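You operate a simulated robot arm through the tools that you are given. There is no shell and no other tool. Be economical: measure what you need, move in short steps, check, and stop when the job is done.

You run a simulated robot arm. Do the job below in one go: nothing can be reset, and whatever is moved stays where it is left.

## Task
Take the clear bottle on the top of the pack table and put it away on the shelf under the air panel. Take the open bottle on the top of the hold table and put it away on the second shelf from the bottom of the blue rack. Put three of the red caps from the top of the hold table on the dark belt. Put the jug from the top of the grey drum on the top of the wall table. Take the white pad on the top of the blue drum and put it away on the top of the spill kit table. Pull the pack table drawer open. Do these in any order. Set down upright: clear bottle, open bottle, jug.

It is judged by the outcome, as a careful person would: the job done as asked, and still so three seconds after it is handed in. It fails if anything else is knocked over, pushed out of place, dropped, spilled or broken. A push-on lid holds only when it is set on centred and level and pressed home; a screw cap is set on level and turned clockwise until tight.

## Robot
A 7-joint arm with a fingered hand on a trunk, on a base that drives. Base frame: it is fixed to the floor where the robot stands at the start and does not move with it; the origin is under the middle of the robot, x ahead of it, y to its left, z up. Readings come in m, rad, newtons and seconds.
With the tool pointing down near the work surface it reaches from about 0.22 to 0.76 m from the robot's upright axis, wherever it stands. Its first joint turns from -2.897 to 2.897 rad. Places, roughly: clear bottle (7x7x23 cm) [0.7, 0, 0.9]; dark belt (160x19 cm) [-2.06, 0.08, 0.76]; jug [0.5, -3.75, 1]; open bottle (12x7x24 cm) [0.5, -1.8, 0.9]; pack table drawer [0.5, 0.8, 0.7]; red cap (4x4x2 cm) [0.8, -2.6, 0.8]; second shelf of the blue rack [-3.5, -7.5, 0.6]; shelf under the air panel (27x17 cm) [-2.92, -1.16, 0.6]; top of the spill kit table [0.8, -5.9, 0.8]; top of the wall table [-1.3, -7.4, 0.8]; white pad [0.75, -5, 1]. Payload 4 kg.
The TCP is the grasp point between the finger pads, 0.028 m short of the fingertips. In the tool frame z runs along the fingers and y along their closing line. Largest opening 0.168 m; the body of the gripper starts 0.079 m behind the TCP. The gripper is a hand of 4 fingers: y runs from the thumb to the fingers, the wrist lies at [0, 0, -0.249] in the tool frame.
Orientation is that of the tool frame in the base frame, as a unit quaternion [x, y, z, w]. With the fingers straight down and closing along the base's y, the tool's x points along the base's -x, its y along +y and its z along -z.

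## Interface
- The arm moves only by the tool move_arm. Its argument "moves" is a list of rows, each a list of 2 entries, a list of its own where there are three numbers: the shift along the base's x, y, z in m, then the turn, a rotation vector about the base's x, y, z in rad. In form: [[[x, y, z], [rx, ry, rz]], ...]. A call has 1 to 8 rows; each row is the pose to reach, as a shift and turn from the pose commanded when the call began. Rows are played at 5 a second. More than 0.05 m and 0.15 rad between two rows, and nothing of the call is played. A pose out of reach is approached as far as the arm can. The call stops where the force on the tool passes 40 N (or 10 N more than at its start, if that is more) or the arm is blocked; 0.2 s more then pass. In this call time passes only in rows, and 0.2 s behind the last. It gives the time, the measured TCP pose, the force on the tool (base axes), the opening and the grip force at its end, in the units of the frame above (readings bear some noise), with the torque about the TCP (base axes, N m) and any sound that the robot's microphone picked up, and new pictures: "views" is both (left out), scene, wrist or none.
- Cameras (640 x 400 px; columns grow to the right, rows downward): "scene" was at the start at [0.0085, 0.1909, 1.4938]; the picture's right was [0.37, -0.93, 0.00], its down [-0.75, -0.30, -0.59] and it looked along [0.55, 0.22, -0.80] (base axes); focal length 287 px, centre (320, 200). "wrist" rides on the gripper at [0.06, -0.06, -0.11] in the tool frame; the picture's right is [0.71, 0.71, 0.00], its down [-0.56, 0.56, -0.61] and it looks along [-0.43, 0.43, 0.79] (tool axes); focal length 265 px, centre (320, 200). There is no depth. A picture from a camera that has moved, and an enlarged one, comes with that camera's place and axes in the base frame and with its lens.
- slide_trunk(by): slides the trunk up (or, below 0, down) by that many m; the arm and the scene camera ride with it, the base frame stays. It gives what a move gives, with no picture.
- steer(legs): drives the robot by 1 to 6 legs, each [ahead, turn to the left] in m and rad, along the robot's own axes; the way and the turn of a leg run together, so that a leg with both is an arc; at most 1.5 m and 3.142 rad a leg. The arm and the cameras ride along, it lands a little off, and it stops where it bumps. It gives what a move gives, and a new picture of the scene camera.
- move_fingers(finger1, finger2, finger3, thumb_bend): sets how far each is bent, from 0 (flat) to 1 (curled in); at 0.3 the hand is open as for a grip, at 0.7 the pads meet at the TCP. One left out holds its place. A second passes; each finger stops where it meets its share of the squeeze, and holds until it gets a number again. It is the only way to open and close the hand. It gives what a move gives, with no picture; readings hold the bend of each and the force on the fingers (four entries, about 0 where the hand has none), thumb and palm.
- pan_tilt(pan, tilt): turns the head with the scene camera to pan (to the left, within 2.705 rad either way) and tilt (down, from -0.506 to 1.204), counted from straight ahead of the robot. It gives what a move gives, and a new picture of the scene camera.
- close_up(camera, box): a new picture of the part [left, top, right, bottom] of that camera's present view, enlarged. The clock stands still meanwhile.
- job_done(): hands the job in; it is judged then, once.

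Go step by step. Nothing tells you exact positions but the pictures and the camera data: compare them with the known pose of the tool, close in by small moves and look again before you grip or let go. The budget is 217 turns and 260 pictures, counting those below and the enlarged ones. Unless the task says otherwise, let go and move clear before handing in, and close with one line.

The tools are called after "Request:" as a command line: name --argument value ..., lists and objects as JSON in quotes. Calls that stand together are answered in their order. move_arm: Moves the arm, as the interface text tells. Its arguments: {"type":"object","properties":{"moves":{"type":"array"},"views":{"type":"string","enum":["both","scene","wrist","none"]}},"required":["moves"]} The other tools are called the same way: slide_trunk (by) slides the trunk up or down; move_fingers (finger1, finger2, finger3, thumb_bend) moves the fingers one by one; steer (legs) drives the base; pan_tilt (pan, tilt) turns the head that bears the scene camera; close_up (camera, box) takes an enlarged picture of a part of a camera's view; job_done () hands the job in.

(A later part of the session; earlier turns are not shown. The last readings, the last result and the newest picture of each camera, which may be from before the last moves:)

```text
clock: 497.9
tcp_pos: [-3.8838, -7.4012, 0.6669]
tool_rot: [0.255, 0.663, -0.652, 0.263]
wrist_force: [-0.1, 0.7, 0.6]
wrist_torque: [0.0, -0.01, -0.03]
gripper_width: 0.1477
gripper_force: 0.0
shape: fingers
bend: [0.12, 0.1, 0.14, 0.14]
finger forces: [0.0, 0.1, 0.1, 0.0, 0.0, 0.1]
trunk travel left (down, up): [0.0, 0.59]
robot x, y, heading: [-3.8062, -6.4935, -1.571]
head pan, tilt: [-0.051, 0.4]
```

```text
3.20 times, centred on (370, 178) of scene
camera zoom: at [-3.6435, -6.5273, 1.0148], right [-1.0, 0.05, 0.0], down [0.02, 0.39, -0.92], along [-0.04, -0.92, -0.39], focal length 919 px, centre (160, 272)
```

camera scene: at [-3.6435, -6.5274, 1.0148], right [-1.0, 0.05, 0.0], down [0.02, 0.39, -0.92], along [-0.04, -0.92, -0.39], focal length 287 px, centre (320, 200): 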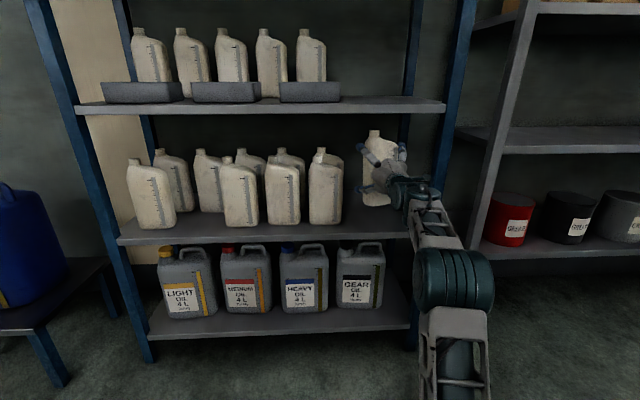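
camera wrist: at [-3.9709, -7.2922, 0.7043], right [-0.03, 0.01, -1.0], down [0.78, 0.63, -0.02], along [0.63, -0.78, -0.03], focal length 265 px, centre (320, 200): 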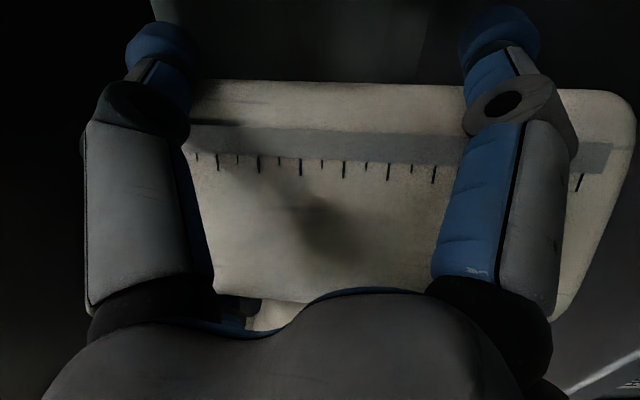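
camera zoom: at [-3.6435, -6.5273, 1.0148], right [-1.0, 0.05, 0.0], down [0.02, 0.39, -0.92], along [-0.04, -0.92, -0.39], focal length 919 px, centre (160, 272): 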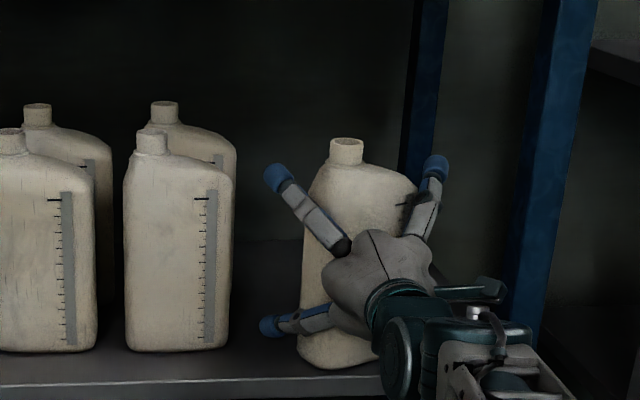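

The bottle looks slightly leaned after release. I'll check before moving.

Request:
close_up --camera "scene" --box '[340, 130, 436, 205]'

Request:
close_up --camera "wrist" --box '[0, 0, 640, 400]'

```text
5.33 times, centred on (388, 168) of scene
camera zoom: at [-3.6435, -6.5273, 1.0148], right [-1.0, 0.05, 0.0], down [0.02, 0.39, -0.92], along [-0.04, -0.92, -0.39], focal length 1531 px, centre (-43, 373)
```

zoom: 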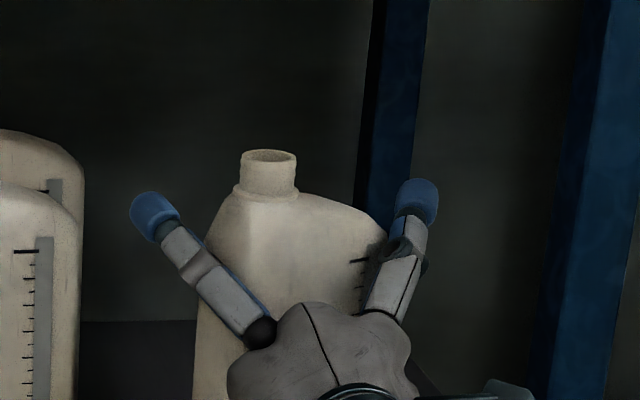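

```text
1.00 times, centred on (320, 200) of wrist (not enlarged: the box is as wide or as high as the picture)
camera zoom: at [-3.9712, -7.2932, 0.6703], right [-0.03, 0.01, -1.0], down [0.78, 0.63, -0.02], along [0.63, -0.78, -0.03], focal length 265 px, centre (320, 200)
```

zoom: 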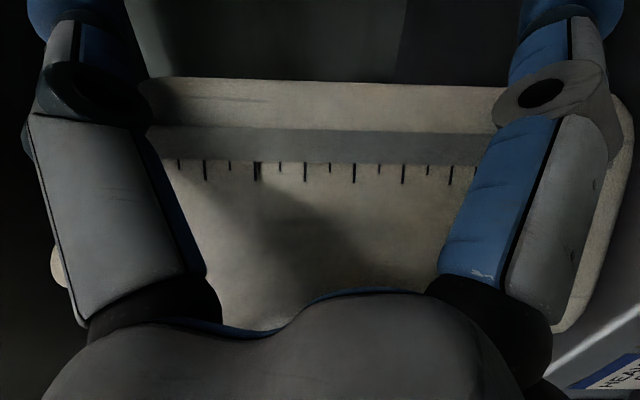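

The apparent slant matches the perspective seen on the neighbouring bottles, so the bottle now stands flat. Withdrawing straight back.

Request:
move_arm --moves '[[[0, 0.03, 0], [0, 0, 0]], [[0, 0.06, 0], [0, 0, 0]], [[0, 0.1, 0], [0, 0, 0]], [[0, 0.14, 0], [0, 0, 0]], [[0, 0.18, 0], [0, 0, 0]], [[0, 0.21, 0], [0, 0, 0]]]' --views "scene"

Request:
close_up --camera "scene" --box '[290, 115, 450, 240]'

```text
clock: 499.3
tcp_pos: [-3.8844, -7.1902, 0.6677]
tool_rot: [0.256, 0.663, -0.652, 0.263]
wrist_force: [0.7, 0.0, -1.1]
wrist_torque: [0.01, 0.03, -0.01]
gripper_width: 0.1474
gripper_force: 0.1
shape: fingers
bend: [0.12, 0.1, 0.14, 0.14]
finger forces: [0.0, 0.1, 0.1, 0.0, 0.0, 0.0]
trunk travel left (down, up): [0.0, 0.59]
robot x, y, heading: [-3.8018, -6.4975, -1.567]
head pan, tilt: [-0.051, 0.4]
camera scene: at [-3.6435, -6.5275, 1.0148], right [-1.0, 0.05, 0.0], down [0.02, 0.39, -0.92], along [-0.04, -0.92, -0.39], focal length 287 px, centre (320, 200)
```

scene: 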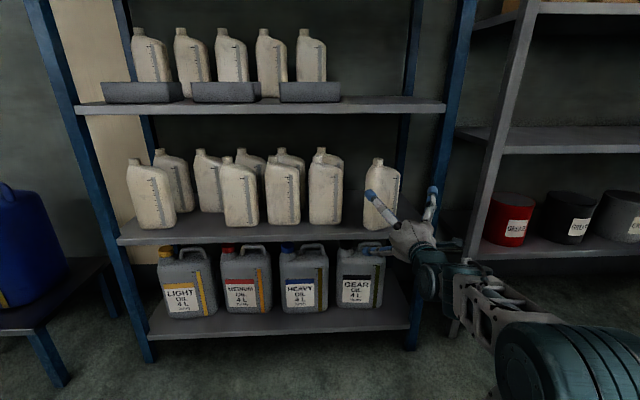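

```text
3.20 times, centred on (370, 178) of scene
camera zoom: at [-3.6435, -6.5275, 1.0148], right [-1.0, 0.05, 0.0], down [0.02, 0.39, -0.92], along [-0.04, -0.92, -0.39], focal length 919 px, centre (160, 272)
```

zoom: 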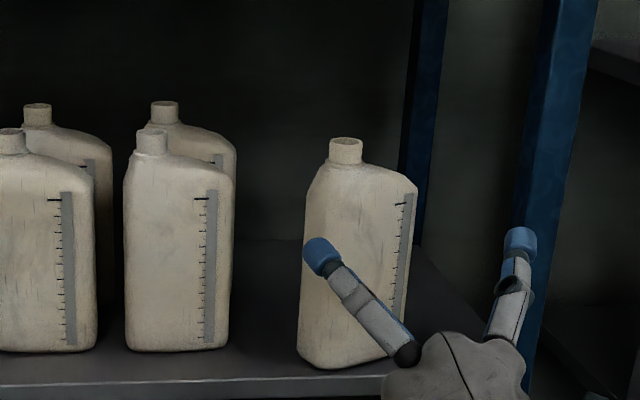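

The open bottle stands upright on the second shelf. Next the white pad: I'll raise the trunk and drive back round the centre table to the blue drum.

Request:
slide_trunk --by 0.4

Request:
steer --legs '[[-0.65, 0], [0, 2.49], [1.5, 0], [0, -0.98], [1.2, 0], [1.15, 0]]'

Request:
pan_tilt --pan -0.2 --tilt 0.45

```text
clock: 503.2
tcp_pos: [-3.8836, -7.1907, 1.068]
tool_rot: [0.257, 0.662, -0.652, 0.264]
wrist_force: [0.1, 1.1, 0.0]
wrist_torque: [-0.01, 0.03, 0.03]
gripper_width: 0.1476
gripper_force: 0.1
shape: fingers
bend: [0.12, 0.1, 0.14, 0.14]
finger forces: [0.0, 0.0, 0.0, 0.0, 0.0, 0.0]
trunk travel left (down, up): [-0.4, 0.19]
robot x, y, heading: [-3.7983, -6.495, -1.562]
head pan, tilt: [-0.051, 0.4]
```

```text
clock: 533.4
tcp_pos: [0.0953, -4.7461, 1.0686]
tool_rot: [-0.278, 0.654, -0.284, 0.643]
wrist_force: [0.0, 0.2, -0.4]
wrist_torque: [0.02, 0.01, 0.02]
gripper_width: 0.1477
gripper_force: 0.2
shape: fingers
bend: [0.12, 0.1, 0.14, 0.14]
finger forces: [0.1, 0.0, 0.1, 0.0, 0.0, 0.0]
trunk travel left (down, up): [-0.4, 0.19]
robot x, y, heading: [-0.599, -4.6476, -0.025]
head pan, tilt: [-0.051, 0.4]
camera scene: at [-0.5596, -4.486, 1.4148], right [-0.08, -1.0, 0.0], down [-0.39, 0.03, -0.92], along [0.92, -0.07, -0.39], focal length 287 px, centre (320, 200)
```

scene: 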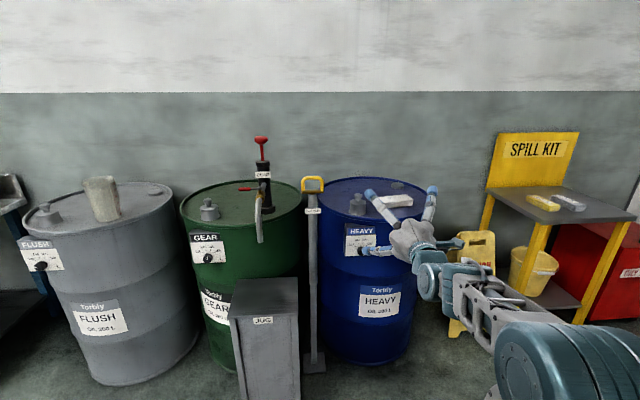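

```text
clock: 534.1
tcp_pos: [0.096, -4.7468, 1.0681]
tool_rot: [-0.276, 0.654, -0.287, 0.643]
wrist_force: [-0.1, -0.9, -0.1]
wrist_torque: [-0.01, 0.02, 0.01]
gripper_width: 0.1474
gripper_force: 0.2
shape: fingers
bend: [0.12, 0.1, 0.14, 0.14]
finger forces: [0.1, 0.0, 0.1, 0.0, 0.1, 0.1]
trunk travel left (down, up): [-0.4, 0.19]
robot x, y, heading: [-0.5976, -4.6432, -0.025]
head pan, tilt: [-0.201, 0.45]
camera scene: at [-0.5624, -4.4995, 1.4102], right [-0.23, -0.97, 0.0], down [-0.42, 0.1, -0.9], along [0.88, -0.2, -0.44], focal length 287 px, centre (320, 200)
```

scene: 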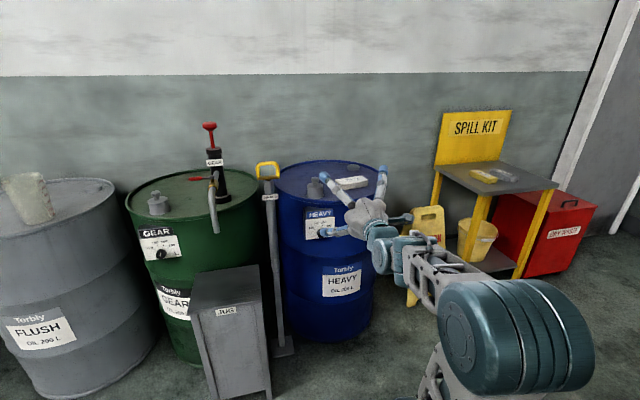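

The pad lies on the blue drum at roughly (0.65, −4.93). I'll point the hand downward here, then drive up to the drum.

Request:
move_arm --moves '[[[-0.01, 0, 0.005], [0, 0.143, 0]], [[-0.02, 0, 0.01], [0, 0.286, 0]], [[-0.03, 0, 0.015], [0, 0.429, 0]], [[-0.04, 0, 0.02], [0, 0.572, 0]], [[-0.05, 0, 0.02], [0, 0.715, 0]], [[-0.06, 0, 0.02], [0, 0.858, 0]], [[-0.07, 0, 0.02], [0, 1.0, 0]], [[-0.08, 0, 0.02], [0, 1.143, 0]]]' --views "none"

Request:
move_arm --moves '[[[0, 0.02, 0], [0, 0.143, 0]], [[0, 0.05, 0], [0, 0.286, 0]], [[0, 0.08, 0], [0, 0.43, 0]]]' --views "none"

Request:
slide_trunk --by 0.18

Request:
steer --legs '[[0, -0.5], [0.64, 0], [0, 0.52]]'

Request:
close_up --camera "wrist" --box '[0, 0, 640, 400]'

```text
clock: 535.9
tcp_pos: [0.016, -4.7455, 1.0885]
tool_rot: [-0.387, 0.899, -0.09, 0.185]
wrist_force: [0.4, 0.6, 0.0]
wrist_torque: [-0.09, -0.04, -0.06]
gripper_width: 0.1477
gripper_force: 0.1
shape: fingers
bend: [0.12, 0.1, 0.14, 0.14]
finger forces: [0.1, 0.0, 0.0, 0.0, 0.0, 0.1]
trunk travel left (down, up): [-0.4, 0.19]
robot x, y, heading: [-0.5955, -4.6438, -0.032]
head pan, tilt: [-0.201, 0.45]
```

```text
clock: 536.7
tcp_pos: [-0.02, -4.6744, 1.0697]
tool_rot: [-0.397, 0.918, -0.012, 0.012]
wrist_force: [0.7, -0.6, -0.6]
wrist_torque: [0.01, 0.04, -0.02]
gripper_width: 0.1477
gripper_force: 0.0
shape: fingers
bend: [0.12, 0.1, 0.14, 0.14]
finger forces: [0.1, 0.0, 0.0, 0.0, 0.0, 0.1]
out of reach, approached as far as the arm can: row 2, 3
trunk travel left (down, up): [-0.4, 0.19]
robot x, y, heading: [-0.5983, -4.6459, -0.028]
head pan, tilt: [-0.201, 0.45]
```

```text
clock: 538.7
tcp_pos: [-0.0193, -4.6728, 1.2503]
tool_rot: [-0.397, 0.918, -0.014, 0.012]
wrist_force: [0.8, 0.2, 0.5]
wrist_torque: [0.03, 0.02, 0.01]
gripper_width: 0.1477
gripper_force: 0.2
shape: fingers
bend: [0.12, 0.1, 0.14, 0.14]
finger forces: [0.1, 0.0, 0.0, 0.0, 0.0, 0.0]
trunk travel left (down, up): [-0.58, 0.01]
robot x, y, heading: [-0.5973, -4.6398, -0.03]
head pan, tilt: [-0.201, 0.45]
```

```text
clock: 545.2
tcp_pos: [0.5369, -4.9718, 1.2504]
tool_rot: [-0.414, 0.91, -0.014, 0.013]
wrist_force: [-0.4, -0.2, 0.6]
wrist_torque: [0.01, -0.01, 0.03]
gripper_width: 0.1476
gripper_force: 0.0
shape: fingers
bend: [0.12, 0.1, 0.14, 0.14]
finger forces: [0.0, 0.0, 0.0, 0.0, 0.0, 0.0]
trunk travel left (down, up): [-0.58, 0.01]
robot x, y, heading: [-0.0409, -4.9648, 0.01]
head pan, tilt: [-0.201, 0.45]
camera scene: at [-0.0117, -4.8189, 1.5901], right [-0.19, -0.98, 0.0], down [-0.43, 0.08, -0.9], along [0.88, -0.17, -0.44], focal length 287 px, centre (320, 200)
```

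scene: 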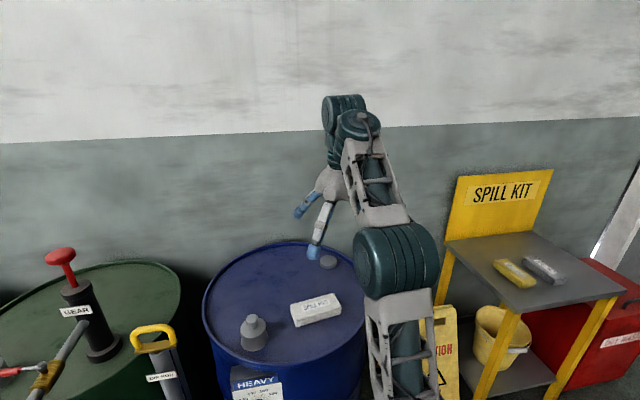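

```text
1.00 times, centred on (320, 200) of wrist (not enlarged: the box is as wide or as high as the picture)
camera zoom: at [0.5398, -5.0561, 1.3607], right [-1.0, -0.07, -0.04], down [-0.08, 0.8, 0.6], along [-0.01, 0.6, -0.8], focal length 265 px, centre (320, 200)
```

zoom: 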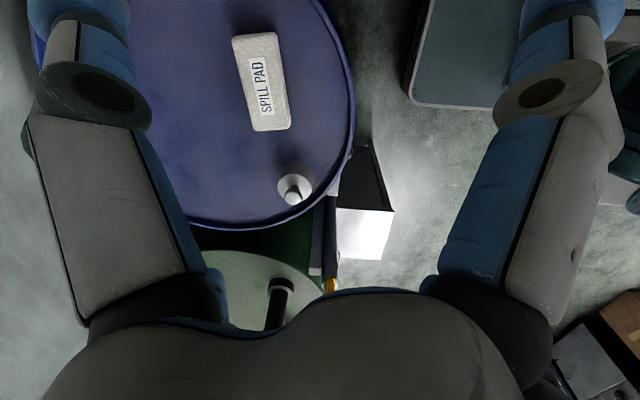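

"SPILL PAD" works out at centre (0.656, −4.934), top z≈0.86, about 15×7.5 cm with its long axis along y. I'll move over it and look again.

Request:
move_fingers --finger1 0.34 --finger2 0.34 --finger3 0.34 --thumb_bend 0.34

Request:
slide_trunk --by -0.2

Request:
move_arm --moves '[[[0.03, 0.01, -0.02], [0.02, -0.03, 0]], [[0.06, 0.02, -0.04], [0.03, -0.03, 0]], [[0.09, 0.03, -0.06], [0.03, -0.03, 0]], [[0.119, 0.038, -0.08], [0.03, -0.03, 0]]]' --views "wrist"

```text
clock: 546.2
tcp_pos: [0.5375, -4.9731, 1.2506]
tool_rot: [-0.413, 0.91, -0.015, 0.014]
wrist_force: [0.6, -0.5, -0.3]
wrist_torque: [0.01, -0.01, -0.05]
gripper_width: 0.1059
gripper_force: 0.0
shape: fingers
bend: [0.34, 0.34, 0.34, 0.34]
finger forces: [0.0, 0.0, 0.0, 0.0, 0.0, 0.1]
trunk travel left (down, up): [-0.58, 0.01]
robot x, y, heading: [-0.0402, -4.9661, 0.009]
head pan, tilt: [-0.201, 0.45]
```

```text
clock: 548.4
tcp_pos: [0.5379, -4.973, 1.0505]
tool_rot: [-0.414, 0.91, -0.014, 0.013]
wrist_force: [-0.7, 0.0, 0.2]
wrist_torque: [0.03, 0.0, -0.01]
gripper_width: 0.106
gripper_force: 0.0
shape: fingers
bend: [0.34, 0.34, 0.34, 0.34]
finger forces: [0.0, 0.0, 0.0, 0.1, 0.0, 0.0]
trunk travel left (down, up): [-0.38, 0.21]
robot x, y, heading: [-0.0445, -4.9672, 0.008]
head pan, tilt: [-0.201, 0.45]
```

```text
clock: 549.4
tcp_pos: [0.6441, -4.9376, 0.9735]
tool_rot: [-0.412, 0.91, -0.006, 0.036]
wrist_force: [-1.1, -0.5, -0.2]
wrist_torque: [0.08, -0.01, 0.01]
gripper_width: 0.1061
gripper_force: 0.1
shape: fingers
bend: [0.34, 0.34, 0.34, 0.34]
finger forces: [0.0, 0.0, 0.1, 0.0, 0.0, 0.0]
out of reach, approached as far as the arm can: row 4
trunk travel left (down, up): [-0.38, 0.21]
robot x, y, heading: [-0.0402, -4.9658, 0.013]
head pan, tilt: [-0.201, 0.45]
camera wrist: at [0.6429, -5.0253, 1.0792], right [-1.0, -0.06, -0.07], down [-0.09, 0.78, 0.62], along [0.01, 0.63, -0.78], focal length 265 px, centre (320, 200)
```

wrist: 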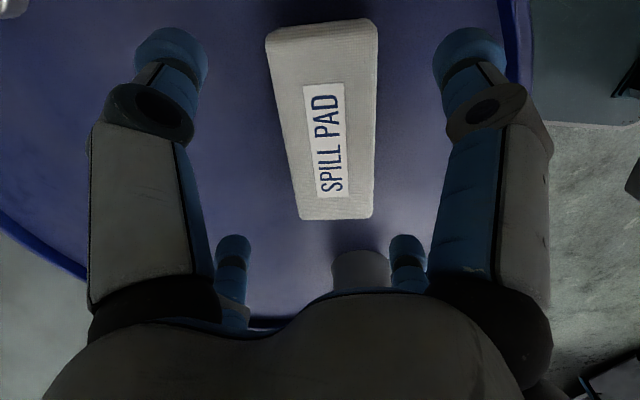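

The pad is centred under the TCP at (0.643, −4.94). Levelling, descending to about 0.905 and closing.

Request:
move_arm --moves '[[[0, -0.002, -0.03], [0, 0.04, 0]], [[-0.001, -0.003, -0.065], [0, 0.07, 0]]]' --views "wrist"

```text
clock: 550.0
tcp_pos: [0.6431, -4.9393, 0.9035]
tool_rot: [-0.414, 0.91, 0.008, 0.002]
wrist_force: [-0.2, 0.1, -0.5]
wrist_torque: [0.01, -0.05, -0.01]
gripper_width: 0.1058
gripper_force: 0.1
shape: fingers
bend: [0.34, 0.34, 0.34, 0.34]
finger forces: [0.0, 0.0, 0.0, 0.1, 0.0, 0.1]
trunk travel left (down, up): [-0.38, 0.21]
robot x, y, heading: [-0.0421, -4.965, 0.01]
head pan, tilt: [-0.201, 0.45]
camera wrist: at [0.6499, -5.0271, 1.0103], right [-1.0, -0.07, 0.0], down [-0.05, 0.78, 0.63], along [-0.04, 0.63, -0.78], focal length 265 px, centre (320, 200)
```

wrist: 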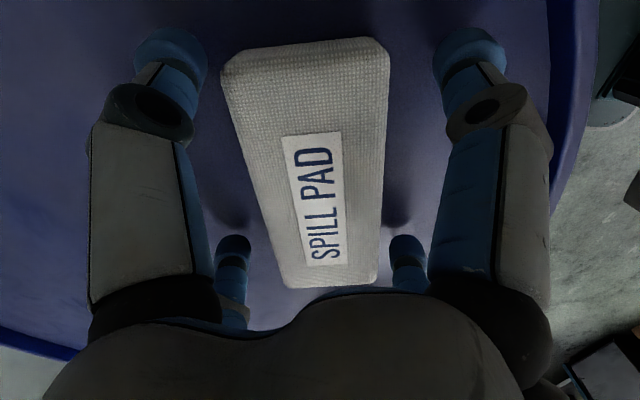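

Fingers straddle the pad at about mid-thickness. Closing.

Request:
move_fingers --finger1 0.62 --finger2 0.62 --finger3 0.62 --thumb_bend 0.62

Request:
move_arm --moves '[[[0, 0, 0.03], [0, 0, 0]], [[0, 0, 0.06], [0, 0, 0]]]'

```text
clock: 551.0
tcp_pos: [0.6432, -4.9399, 0.906]
tool_rot: [-0.414, 0.91, 0.007, 0.003]
wrist_force: [5.7, -3.2, 19.1]
wrist_torque: [-1.06, -0.94, 0.18]
gripper_width: 0.067
gripper_force: 29.6
shape: fingers
bend: [0.46, 0.46, 0.47, 0.48]
finger forces: [12.2, 9.0, 6.8, 0.1, 31.4, 0.0]
trunk travel left (down, up): [-0.38, 0.21]
robot x, y, heading: [-0.0399, -4.9614, 0.003]
head pan, tilt: [-0.201, 0.45]
```

```text
clock: 551.6
tcp_pos: [0.6431, -4.9413, 0.9551]
tool_rot: [-0.414, 0.91, 0.009, 0.002]
wrist_force: [-1.1, 0.5, 0.3]
wrist_torque: [0.05, -0.07, 0.01]
gripper_width: 0.0659
gripper_force: 24.7
shape: fingers
bend: [0.46, 0.46, 0.47, 0.48]
finger forces: [14.3, 10.3, 6.0, 0.0, 18.6, 0.1]
out of reach, approached as far as the arm can: row 2
trunk travel left (down, up): [-0.38, 0.21]
robot x, y, heading: [-0.0378, -4.9613, 0.006]
head pan, tilt: [-0.201, 0.45]
camera scene: at [-0.0123, -4.82, 1.3901], right [-0.19, -0.98, 0.0], down [-0.43, 0.08, -0.9], along [0.88, -0.17, -0.43], focal length 287 px, centre (320, 200)
camera wrist: at [0.65, -5.0277, 1.0624], right [-1.0, -0.07, 0.0], down [-0.05, 0.78, 0.63], along [-0.05, 0.63, -0.78], focal length 265 px, centre (320, 200)
```

scene: 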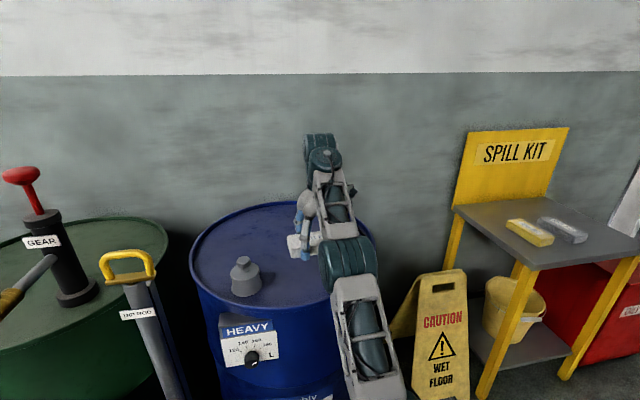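
wrist: 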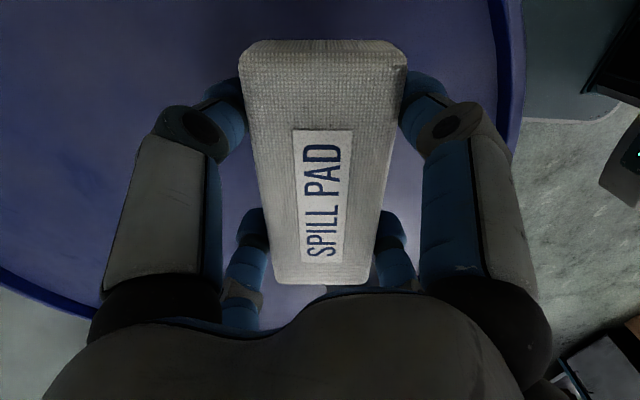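

Pad held. I'll raise and drive to face the spill kit table.

Request:
slide_trunk --by 0.2

Request:
steer --legs '[[-0.4, 0], [0, -1.217], [0.98, 0], [0, 1.217]]'

Request:
pan_tilt --pan 0.1 --tilt 0.65

Request:
close_up --camera "wrist" --box '[0, 0, 640, 400]'

```text
clock: 553.8
tcp_pos: [0.6441, -4.9407, 1.1543]
tool_rot: [-0.414, 0.91, 0.007, 0.002]
wrist_force: [0.0, 0.1, -0.2]
wrist_torque: [-0.01, 0.0, 0.0]
gripper_width: 0.0661
gripper_force: 24.8
shape: fingers
bend: [0.46, 0.46, 0.47, 0.48]
finger forces: [14.5, 10.5, 6.0, 0.1, 18.7, 0.0]
trunk travel left (down, up): [-0.58, 0.01]
robot x, y, heading: [-0.0407, -4.9653, 0.008]
head pan, tilt: [-0.201, 0.45]
```

```text
clock: 567.2
tcp_pos: [0.5894, -5.9155, 1.1546]
tool_rot: [-0.401, 0.916, 0.007, 0.002]
wrist_force: [-1.1, 0.8, -0.8]
wrist_torque: [0.0, 0.0, 0.01]
gripper_width: 0.0655
gripper_force: 21.8
shape: fingers
bend: [0.46, 0.46, 0.48, 0.49]
finger forces: [12.2, 9.8, 5.2, 0.0, 16.8, 0.0]
trunk travel left (down, up): [-0.58, 0.01]
robot x, y, heading: [-0.1019, -5.9221, -0.02]
head pan, tilt: [-0.201, 0.45]
camera scene: at [-0.0639, -5.7764, 1.5901], right [-0.22, -0.98, 0.0], down [-0.42, 0.09, -0.9], along [0.88, -0.2, -0.44], focal length 287 px, centre (320, 200)
```

scene: 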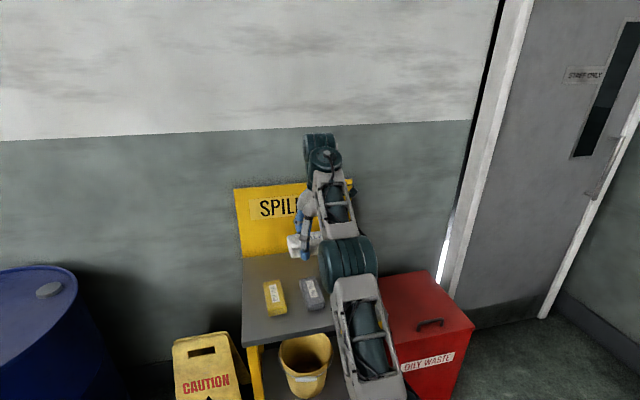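

```text
clock: 568.0
tcp_pos: [0.5875, -5.9153, 1.1549]
tool_rot: [-0.401, 0.916, 0.007, 0.003]
wrist_force: [0.0, 0.1, 0.0]
wrist_torque: [0.0, 0.01, 0.0]
gripper_width: 0.0652
gripper_force: 22.5
shape: fingers
bend: [0.46, 0.46, 0.48, 0.49]
finger forces: [12.3, 9.8, 5.3, 0.0, 16.9, 0.0]
trunk travel left (down, up): [-0.58, 0.01]
robot x, y, heading: [-0.0967, -5.9186, -0.024]
head pan, tilt: [0.099, 0.649]
camera scene: at [-0.0671, -5.7498, 1.5724], right [0.08, -1.0, 0.0], down [-0.6, -0.05, -0.8], along [0.79, 0.06, -0.6], focal length 287 px, centre (320, 200)
```

scene: 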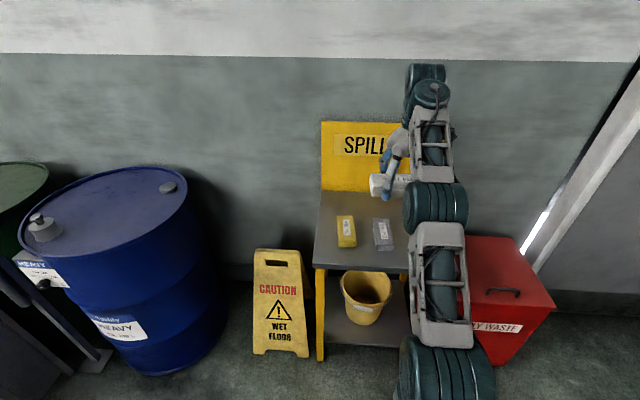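

```text
1.00 times, centred on (320, 200) of wrist (not enlarged: the box is as wide or as high as the picture)
camera zoom: at [0.5922, -6.0033, 1.2624], right [-1.0, -0.04, 0.0], down [-0.03, 0.78, 0.63], along [-0.03, 0.63, -0.78], focal length 265 px, centre (320, 200)
```

zoom: 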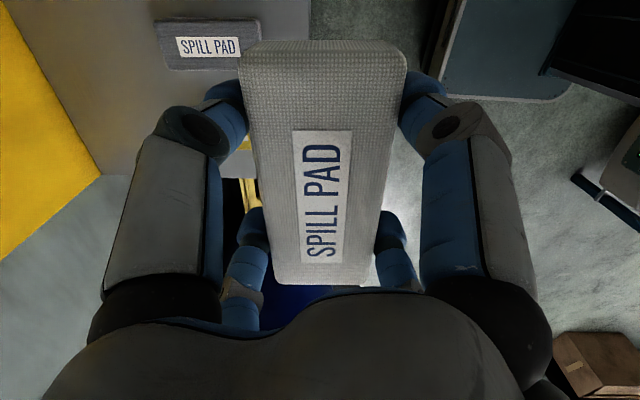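

The table spans x 0.54–0.99, y −5.64…−6.07, with a yellow and a grey pad at x 0.65–0.80. The back strip is free, so I'll set the pad at about (0.89, −5.85).

Request:
steer --legs '[[0.29, 0.02]]'

Request:
move_arm --moves '[[[0, 0.035, 0], [0, 0, 0]], [[0, 0.07, 0], [0, 0, 0]]]' --views "wrist"

```text
clock: 570.0
tcp_pos: [0.8771, -5.904, 1.1558]
tool_rot: [-0.411, 0.912, 0.007, 0.001]
wrist_force: [0.3, 0.2, -0.2]
wrist_torque: [0.0, 0.04, 0.01]
gripper_width: 0.0654
gripper_force: 21.9
shape: fingers
bend: [0.46, 0.46, 0.48, 0.49]
finger forces: [12.3, 9.9, 5.5, 0.0, 16.9, 0.1]
trunk travel left (down, up): [-0.58, 0.01]
robot x, y, heading: [0.1909, -5.9262, 0.001]
head pan, tilt: [0.099, 0.649]
camera scene: at [0.2181, -5.7515, 1.5723], right [0.1, -0.99, 0.0], down [-0.6, -0.06, -0.8], along [0.79, 0.08, -0.61], focal length 287 px, centre (320, 200)
```

scene: 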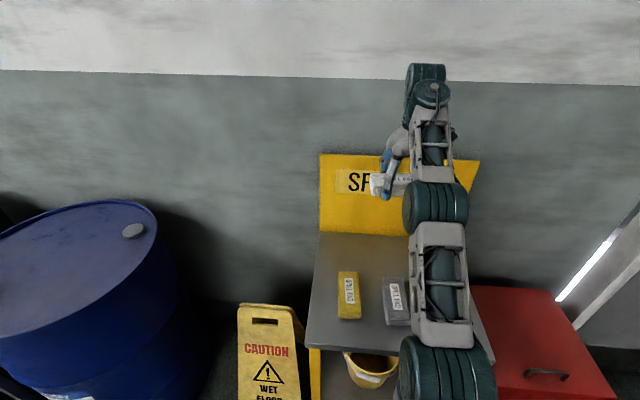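

```text
clock: 570.5
tcp_pos: [0.8703, -5.8323, 1.1543]
tool_rot: [-0.411, 0.912, 0.008, 0.001]
wrist_force: [0.0, -0.1, -0.3]
wrist_torque: [-0.04, 0.01, 0.01]
gripper_width: 0.0653
gripper_force: 21.8
shape: fingers
bend: [0.46, 0.46, 0.48, 0.49]
finger forces: [12.3, 9.9, 5.3, 0.1, 16.9, 0.0]
out of reach, approached as far as the arm can: row 2
trunk travel left (down, up): [-0.58, 0.01]
robot x, y, heading: [0.1924, -5.9208, 0.007]
head pan, tilt: [0.099, 0.649]
camera wrist: at [0.8756, -5.9199, 1.2623], right [-1.0, -0.06, 0.0], down [-0.05, 0.78, 0.63], along [-0.04, 0.63, -0.78], focal length 265 px, centre (320, 200)
```

wrist: 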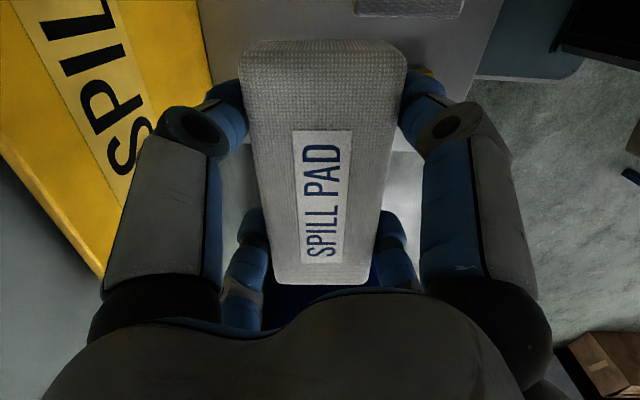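

The grey pad reaches x≈0.83 and the back board is at about 1.04, so I'll aim for x≈0.925: drive 5.5 cm forward, then lower.

Request:
steer --legs '[[0.055, 0]]'

Request:
slide_trunk --by -0.2

Request:
close_up --camera "wrist" --box '[0, 0, 640, 400]'

Request:
close_up --camera "scene" --box '[240, 100, 560, 300]'

```text
clock: 571.5
tcp_pos: [0.9252, -5.8325, 1.1547]
tool_rot: [-0.41, 0.912, 0.007, 0.001]
wrist_force: [-0.4, -0.2, -1.5]
wrist_torque: [0.0, 0.03, 0.0]
gripper_width: 0.0652
gripper_force: 22.4
shape: fingers
bend: [0.46, 0.46, 0.48, 0.49]
finger forces: [12.4, 10.0, 5.4, 0.0, 16.9, 0.0]
trunk travel left (down, up): [-0.58, 0.01]
robot x, y, heading: [0.2448, -5.9251, 0.0]
head pan, tilt: [0.099, 0.649]
camera scene: at [0.2727, -5.7513, 1.5723], right [0.1, -0.99, 0.0], down [-0.6, -0.06, -0.8], along [0.79, 0.08, -0.61], focal length 287 px, centre (320, 200)
```

scene: 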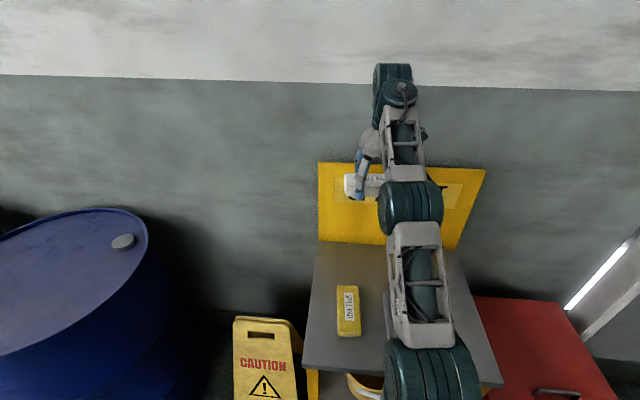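

```text
clock: 573.7
tcp_pos: [0.924, -5.8334, 0.954]
tool_rot: [-0.411, 0.911, 0.007, 0.001]
wrist_force: [0.3, -0.1, 0.5]
wrist_torque: [0.01, -0.01, -0.03]
gripper_width: 0.0652
gripper_force: 22.3
shape: fingers
bend: [0.46, 0.46, 0.48, 0.49]
finger forces: [12.4, 9.8, 5.4, 0.0, 16.9, 0.1]
trunk travel left (down, up): [-0.38, 0.21]
robot x, y, heading: [0.2466, -5.9225, 0.007]
head pan, tilt: [0.099, 0.649]
```

```text
1.00 times, centred on (320, 200) of wrist (not enlarged: the box is as wide or as high as the picture)
camera zoom: at [0.9298, -5.9204, 1.0623], right [-1.0, -0.06, 0.0], down [-0.05, 0.78, 0.63], along [-0.04, 0.63, -0.78], focal length 265 px, centre (320, 200)
```

zoom: 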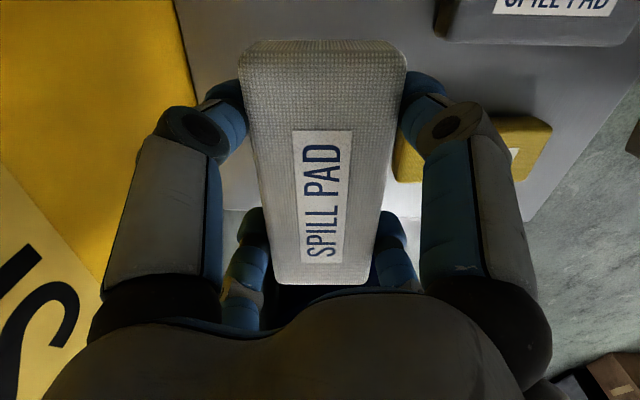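

```text
2.00 times, centred on (400, 200) of scene
camera zoom: at [0.2714, -5.7514, 1.3724], right [0.1, -0.99, 0.0], down [-0.6, -0.06, -0.8], along [0.79, 0.08, -0.6], focal length 574 px, centre (160, 200)
```

zoom: 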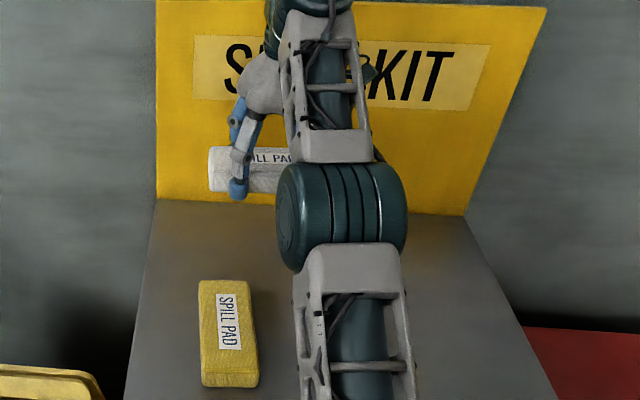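

The yellow pad's end is at about x=0.84 and the board at 1.038, so I'll shift 2 cm further back to balance the clearances, then lower.

Request:
move_arm --moves '[[[0.01, -0.005, -0.03], [0, 0, 0]], [[0.02, -0.01, -0.06], [0, 0, 0]]]' --views "wrist"

```text
clock: 574.3
tcp_pos: [0.9425, -5.8427, 0.8941]
tool_rot: [-0.411, 0.912, 0.007, 0.001]
wrist_force: [0.3, 0.3, -0.1]
wrist_torque: [0.0, -0.01, 0.01]
gripper_width: 0.0657
gripper_force: 22.7
shape: fingers
bend: [0.46, 0.46, 0.48, 0.49]
finger forces: [12.8, 9.9, 5.4, 0.0, 17.0, 0.0]
trunk travel left (down, up): [-0.38, 0.21]
robot x, y, heading: [0.2454, -5.9205, -0.0]
head pan, tilt: [0.099, 0.649]
camera wrist: at [0.9494, -5.9308, 1.0014], right [-1.0, -0.06, 0.0], down [-0.05, 0.78, 0.63], along [-0.04, 0.63, -0.78], focal length 265 px, centre (320, 200)
```

wrist: 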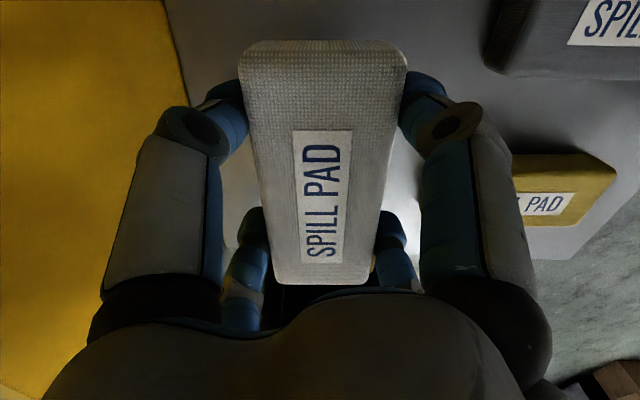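

Clearances on both sides look fine. Lowering to contact.

Request:
move_arm --moves '[[[0, 0, -0.01], [0, 0, 0]], [[0, 0, -0.02], [0, 0, 0]], [[0, 0, -0.026], [0, 0, 0]]]' --views "none"

Request:
move_arm --moves '[[[0, 0, -0.004], [0, 0, 0]], [[0, 0, -0.008], [0, 0, 0]]]' --views "wrist"

```text
clock: 575.1
tcp_pos: [0.9439, -5.8437, 0.8683]
tool_rot: [-0.411, 0.912, 0.008, 0.003]
wrist_force: [-0.3, -0.2, -0.5]
wrist_torque: [0.0, 0.01, 0.01]
gripper_width: 0.0652
gripper_force: 22.7
shape: fingers
bend: [0.46, 0.46, 0.48, 0.49]
finger forces: [12.9, 9.9, 5.5, 0.0, 17.2, 0.0]
trunk travel left (down, up): [-0.38, 0.21]
robot x, y, heading: [0.2452, -5.9232, 0.003]
head pan, tilt: [0.099, 0.649]
```

```text
clock: 575.7
tcp_pos: [0.944, -5.8427, 0.8601]
tool_rot: [-0.411, 0.911, 0.008, 0.002]
wrist_force: [0.2, -0.7, -0.8]
wrist_torque: [-0.01, -0.01, -0.01]
gripper_width: 0.0651
gripper_force: 23.1
shape: fingers
bend: [0.46, 0.46, 0.48, 0.49]
finger forces: [12.9, 10.0, 5.6, 0.0, 17.4, 0.0]
trunk travel left (down, up): [-0.38, 0.21]
robot x, y, heading: [0.246, -5.9208, 0.004]
head pan, tilt: [0.099, 0.649]
camera wrist: at [0.95, -5.9315, 0.9675], right [-1.0, -0.06, 0.0], down [-0.05, 0.78, 0.63], along [-0.04, 0.63, -0.78], focal length 265 px, centre (320, 200)
```

wrist: 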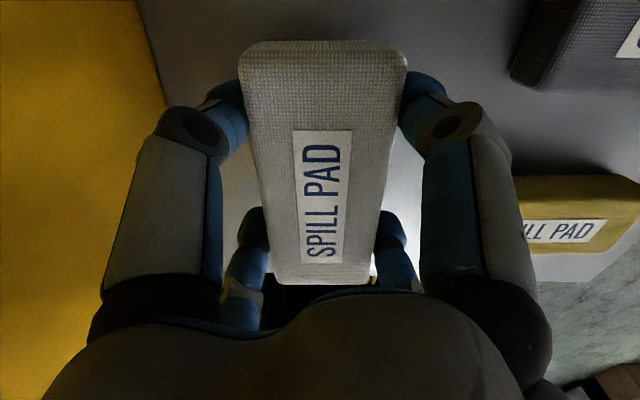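

Request:
move_arm --moves '[[[0, 0, -0.004], [0, 0, 0]], [[0, 0, -0.008], [0, 0, 0]]]' --views "none"

Request:
move_arm --moves '[[[0, 0, -0.004], [0, 0, 0]], [[0, 0, -0.008], [0, 0, 0]]]' --views "none"

Request:
move_arm --moves '[[[0, 0, -0.004], [0, 0, 0]], [[0, 0, -0.007], [0, 0, 0]]]' --views "wrist"

```text
clock: 576.3
tcp_pos: [0.9425, -5.8427, 0.8523]
tool_rot: [-0.41, 0.912, 0.008, 0.002]
wrist_force: [0.1, 0.0, -1.1]
wrist_torque: [-0.02, 0.0, 0.0]
gripper_width: 0.0651
gripper_force: 22.9
shape: fingers
bend: [0.46, 0.46, 0.48, 0.49]
finger forces: [13.0, 10.0, 5.8, 0.0, 17.3, 0.1]
trunk travel left (down, up): [-0.38, 0.21]
robot x, y, heading: [0.2469, -5.9275, 0.007]
head pan, tilt: [0.099, 0.649]
```

```text
clock: 576.9
tcp_pos: [0.9432, -5.8432, 0.8453]
tool_rot: [-0.411, 0.912, 0.008, 0.001]
wrist_force: [-0.5, 0.0, -0.7]
wrist_torque: [-0.01, -0.01, 0.05]
gripper_width: 0.0654
gripper_force: 22.4
shape: fingers
bend: [0.46, 0.46, 0.48, 0.49]
finger forces: [13.0, 10.1, 5.8, 0.0, 17.4, 0.1]
trunk travel left (down, up): [-0.38, 0.21]
robot x, y, heading: [0.2427, -5.9245, 0.005]
head pan, tilt: [0.099, 0.649]
```

```text
clock: 577.5
tcp_pos: [0.9435, -5.8426, 0.8381]
tool_rot: [-0.411, 0.912, 0.007, 0.001]
wrist_force: [0.2, -0.6, -1.2]
wrist_torque: [0.02, 0.03, 0.01]
gripper_width: 0.0651
gripper_force: 23.5
shape: fingers
bend: [0.46, 0.46, 0.48, 0.49]
finger forces: [13.1, 10.1, 5.8, 0.0, 17.4, 0.1]
trunk travel left (down, up): [-0.38, 0.21]
robot x, y, heading: [0.2431, -5.9226, 0.003]
head pan, tilt: [0.099, 0.649]
camera wrist: at [0.9496, -5.9301, 0.945], right [-1.0, -0.06, 0.0], down [-0.05, 0.78, 0.63], along [-0.04, 0.63, -0.78], focal length 265 px, centre (320, 200)
```

wrist: 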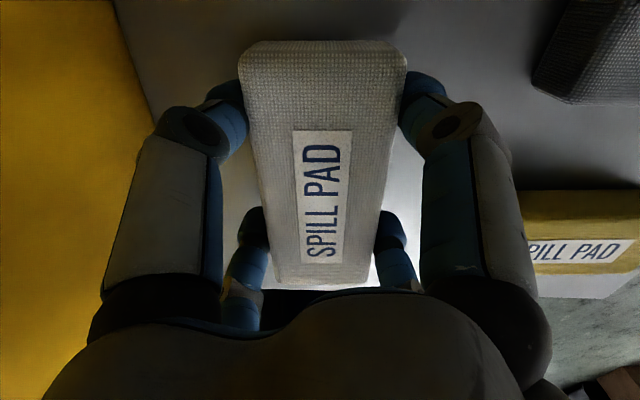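

Request:
move_arm --moves '[[[0, 0, -0.005], [0, 0, 0]], [[0, 0, -0.01], [0, 0, 0]]]' --views "none"

Request:
move_arm --moves '[[[0, 0, -0.004], [0, 0, 0]], [[0, 0, -0.008], [0, 0, 0]]]' --views "none"

Request:
move_arm --moves '[[[0, 0, -0.004], [0, 0, 0]], [[0, 0, -0.007], [0, 0, 0]]]' --views "wrist"

```text
clock: 578.1
tcp_pos: [0.944, -5.8426, 0.8278]
tool_rot: [-0.411, 0.912, 0.007, 0.002]
wrist_force: [0.9, -0.4, -1.1]
wrist_torque: [0.01, 0.01, 0.0]
gripper_width: 0.0652
gripper_force: 23.4
shape: fingers
bend: [0.46, 0.46, 0.48, 0.49]
finger forces: [13.2, 10.1, 5.7, 0.1, 17.5, 0.0]
trunk travel left (down, up): [-0.38, 0.21]
robot x, y, heading: [0.2449, -5.9217, 0.002]
head pan, tilt: [0.099, 0.649]
```

```text
clock: 578.7
tcp_pos: [0.9443, -5.8421, 0.8189]
tool_rot: [-0.411, 0.912, 0.007, 0.002]
wrist_force: [1.0, -0.2, -0.4]
wrist_torque: [-0.03, -0.01, 0.0]
gripper_width: 0.0653
gripper_force: 23.1
shape: fingers
bend: [0.46, 0.46, 0.48, 0.49]
finger forces: [13.2, 10.2, 5.8, 0.1, 17.5, 0.0]
trunk travel left (down, up): [-0.38, 0.21]
robot x, y, heading: [0.2433, -5.9208, 0.007]
head pan, tilt: [0.099, 0.649]
```

```text
clock: 579.3
tcp_pos: [0.9443, -5.8429, 0.8178]
tool_rot: [-0.411, 0.911, 0.007, 0.006]
wrist_force: [3.1, -0.1, 29.1]
wrist_torque: [-1.39, -0.4, 0.15]
gripper_width: 0.0652
gripper_force: 38.6
shape: fingers
bend: [0.46, 0.46, 0.48, 0.49]
finger forces: [24.9, 10.2, 6.0, 0.0, 35.8, 0.0]
trunk travel left (down, up): [-0.38, 0.21]
robot x, y, heading: [0.2445, -5.9232, 0.004]
head pan, tilt: [0.099, 0.649]
camera wrist: at [0.9489, -5.9303, 0.9244], right [-1.0, -0.06, -0.01], down [-0.05, 0.78, 0.63], along [-0.03, 0.63, -0.78], focal length 265 px, centre (320, 200)
```

wrist: 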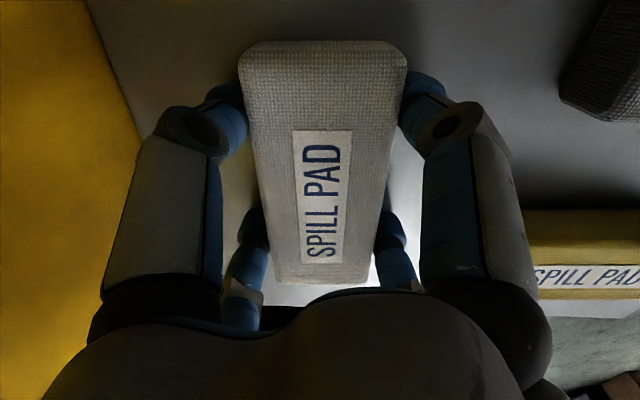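

Contact at 0.818. Ease up a little, open just enough, and rise.

Request:
move_arm --moves '[[[0, 0, 0.009], [0, 0, 0]]]' --views "none"

Request:
move_fingers --finger1 0.39 --finger2 0.39 --finger3 0.39 --thumb_bend 0.39

Request:
slide_trunk --by 0.2

Request:
close_up --camera "wrist" --box '[0, 0, 640, 400]'

```text
clock: 579.7
tcp_pos: [0.9431, -5.8424, 0.8189]
tool_rot: [-0.411, 0.912, 0.008, -0.001]
wrist_force: [-0.2, -0.4, -0.7]
wrist_torque: [-0.01, -0.02, -0.02]
gripper_width: 0.065
gripper_force: 24.6
shape: fingers
bend: [0.46, 0.46, 0.48, 0.49]
finger forces: [14.3, 10.4, 5.9, 0.0, 18.9, 0.0]
trunk travel left (down, up): [-0.38, 0.21]
robot x, y, heading: [0.2451, -5.9234, 0.0]
head pan, tilt: [0.099, 0.649]
```

```text
clock: 580.7
tcp_pos: [0.944, -5.843, 0.8214]
tool_rot: [-0.41, 0.912, 0.007, 0.001]
wrist_force: [0.4, 0.2, 0.3]
wrist_torque: [0.02, 0.03, -0.01]
gripper_width: 0.0901
gripper_force: 0.1
shape: fingers
bend: [0.39, 0.39, 0.39, 0.39]
finger forces: [0.0, 0.0, 0.0, 0.0, 0.1, 0.0]
trunk travel left (down, up): [-0.38, 0.21]
robot x, y, heading: [0.2445, -5.9198, 0.007]
head pan, tilt: [0.099, 0.649]
```

```text
clock: 582.8
tcp_pos: [0.9442, -5.8424, 1.0211]
tool_rot: [-0.41, 0.912, 0.007, 0.001]
wrist_force: [-0.4, 0.9, -0.5]
wrist_torque: [0.02, -0.02, 0.0]
gripper_width: 0.0904
gripper_force: 0.0
shape: fingers
bend: [0.39, 0.39, 0.39, 0.39]
finger forces: [0.0, 0.0, 0.0, 0.0, 0.1, 0.0]
trunk travel left (down, up): [-0.58, 0.01]
robot x, y, heading: [0.2487, -5.9257, 0.001]
head pan, tilt: [0.099, 0.649]
```

```text
1.00 times, centred on (320, 200) of wrist (not enlarged: the box is as wide or as high as the picture)
camera zoom: at [0.9502, -5.9301, 1.1289], right [-1.0, -0.06, 0.0], down [-0.05, 0.78, 0.63], along [-0.04, 0.63, -0.78], focal length 265 px, centre (320, 200)
```

zoom: 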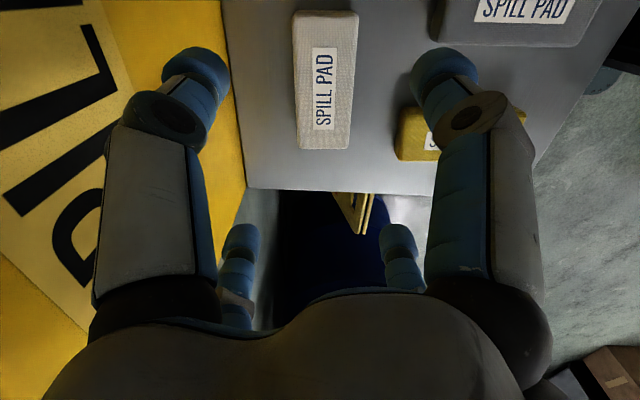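

The pad is neatly placed. Last item is the jug on the grey drum. I'll retract and raise the hand, then drive there.

Request:
steer --legs '[[-0.45, 0]]'

Request:
move_arm --moves '[[[-0.03, 0, 0.025], [0, 0, 0]], [[-0.06, 0, 0.05], [0, 0, 0]], [[-0.09, 0, 0.075], [0, 0, 0]], [[-0.12, -0.02, 0.1], [0, 0, 0]], [[-0.15, -0.05, 0.125], [0, 0, 0]], [[-0.17, -0.08, 0.14], [0, 0, 0]]]' --views "none"

Request:
steer --legs '[[0, 1.57], [1.15, 0], [1.1, 0], [0, -1.57]]'

Request:
close_up --camera "wrist" --box '[0, 0, 640, 400]'

```text
clock: 585.5
tcp_pos: [0.4929, -5.8423, 1.0221]
tool_rot: [-0.413, 0.911, 0.007, 0.001]
wrist_force: [-0.9, -0.8, 0.1]
wrist_torque: [0.01, -0.03, 0.01]
gripper_width: 0.0904
gripper_force: 0.0
shape: fingers
bend: [0.39, 0.39, 0.39, 0.39]
finger forces: [0.0, 0.0, 0.0, 0.0, 0.0, 0.0]
trunk travel left (down, up): [-0.58, 0.01]
robot x, y, heading: [-0.2034, -5.9285, 0.01]
head pan, tilt: [0.099, 0.649]
camera scene: at [-0.1795, -5.7536, 1.5723], right [0.11, -0.99, 0.0], down [-0.6, -0.06, -0.8], along [0.79, 0.08, -0.6], focal length 287 px, centre (320, 200)
```

scene: 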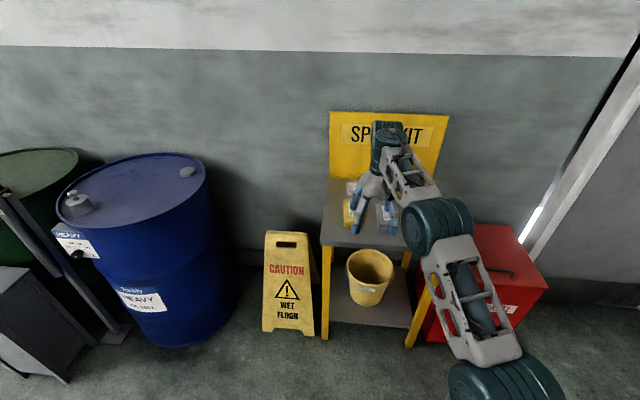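

```text
clock: 587.0
tcp_pos: [0.3228, -5.9221, 1.1639]
tool_rot: [-0.412, 0.911, 0.008, 0.003]
wrist_force: [-0.2, -0.4, -0.1]
wrist_torque: [0.0, 0.0, 0.02]
gripper_width: 0.0905
gripper_force: 0.0
shape: fingers
bend: [0.39, 0.39, 0.39, 0.39]
finger forces: [0.0, 0.1, 0.0, 0.0, 0.0, 0.0]
trunk travel left (down, up): [-0.58, 0.01]
robot x, y, heading: [-0.199, -5.9248, 0.009]
head pan, tilt: [0.099, 0.649]
```

```text
clock: 606.0
tcp_pos: [0.2468, -3.5987, 1.1642]
tool_rot: [-0.433, 0.901, 0.006, 0.002]
wrist_force: [0.1, -0.4, 0.0]
wrist_torque: [-0.01, 0.0, -0.02]
gripper_width: 0.0904
gripper_force: 0.1
shape: fingers
bend: [0.39, 0.39, 0.39, 0.39]
finger forces: [0.1, 0.1, 0.0, 0.1, 0.0, 0.0]
trunk travel left (down, up): [-0.58, 0.01]
robot x, y, heading: [-0.2852, -3.6284, 0.055]
head pan, tilt: [0.099, 0.649]
camera scene: at [-0.2647, -3.454, 1.5724], right [0.15, -0.99, 0.0], down [-0.6, -0.09, -0.8], along [0.79, 0.12, -0.6], focal length 287 px, centre (320, 200)
```

scene: 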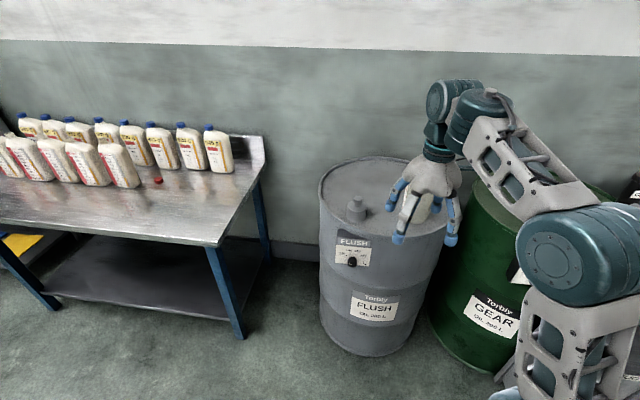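

```text
1.00 times, centred on (320, 200) of wrist (not enlarged: the box is as wide or as high as the picture)
camera zoom: at [0.2564, -3.6853, 1.2705], right [-0.99, -0.11, 0.0], down [-0.09, 0.77, 0.63], along [-0.07, 0.62, -0.78], focal length 265 px, centre (320, 200)
```

zoom: 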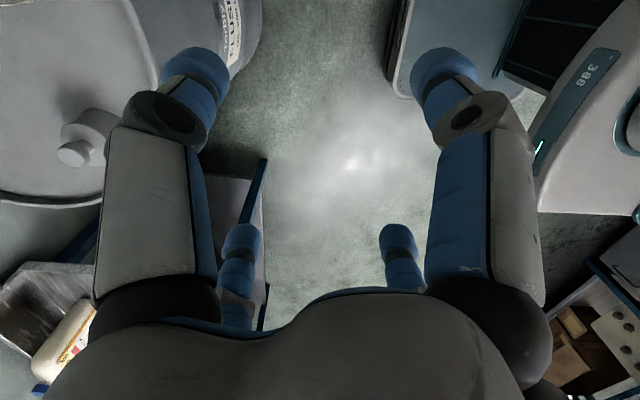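

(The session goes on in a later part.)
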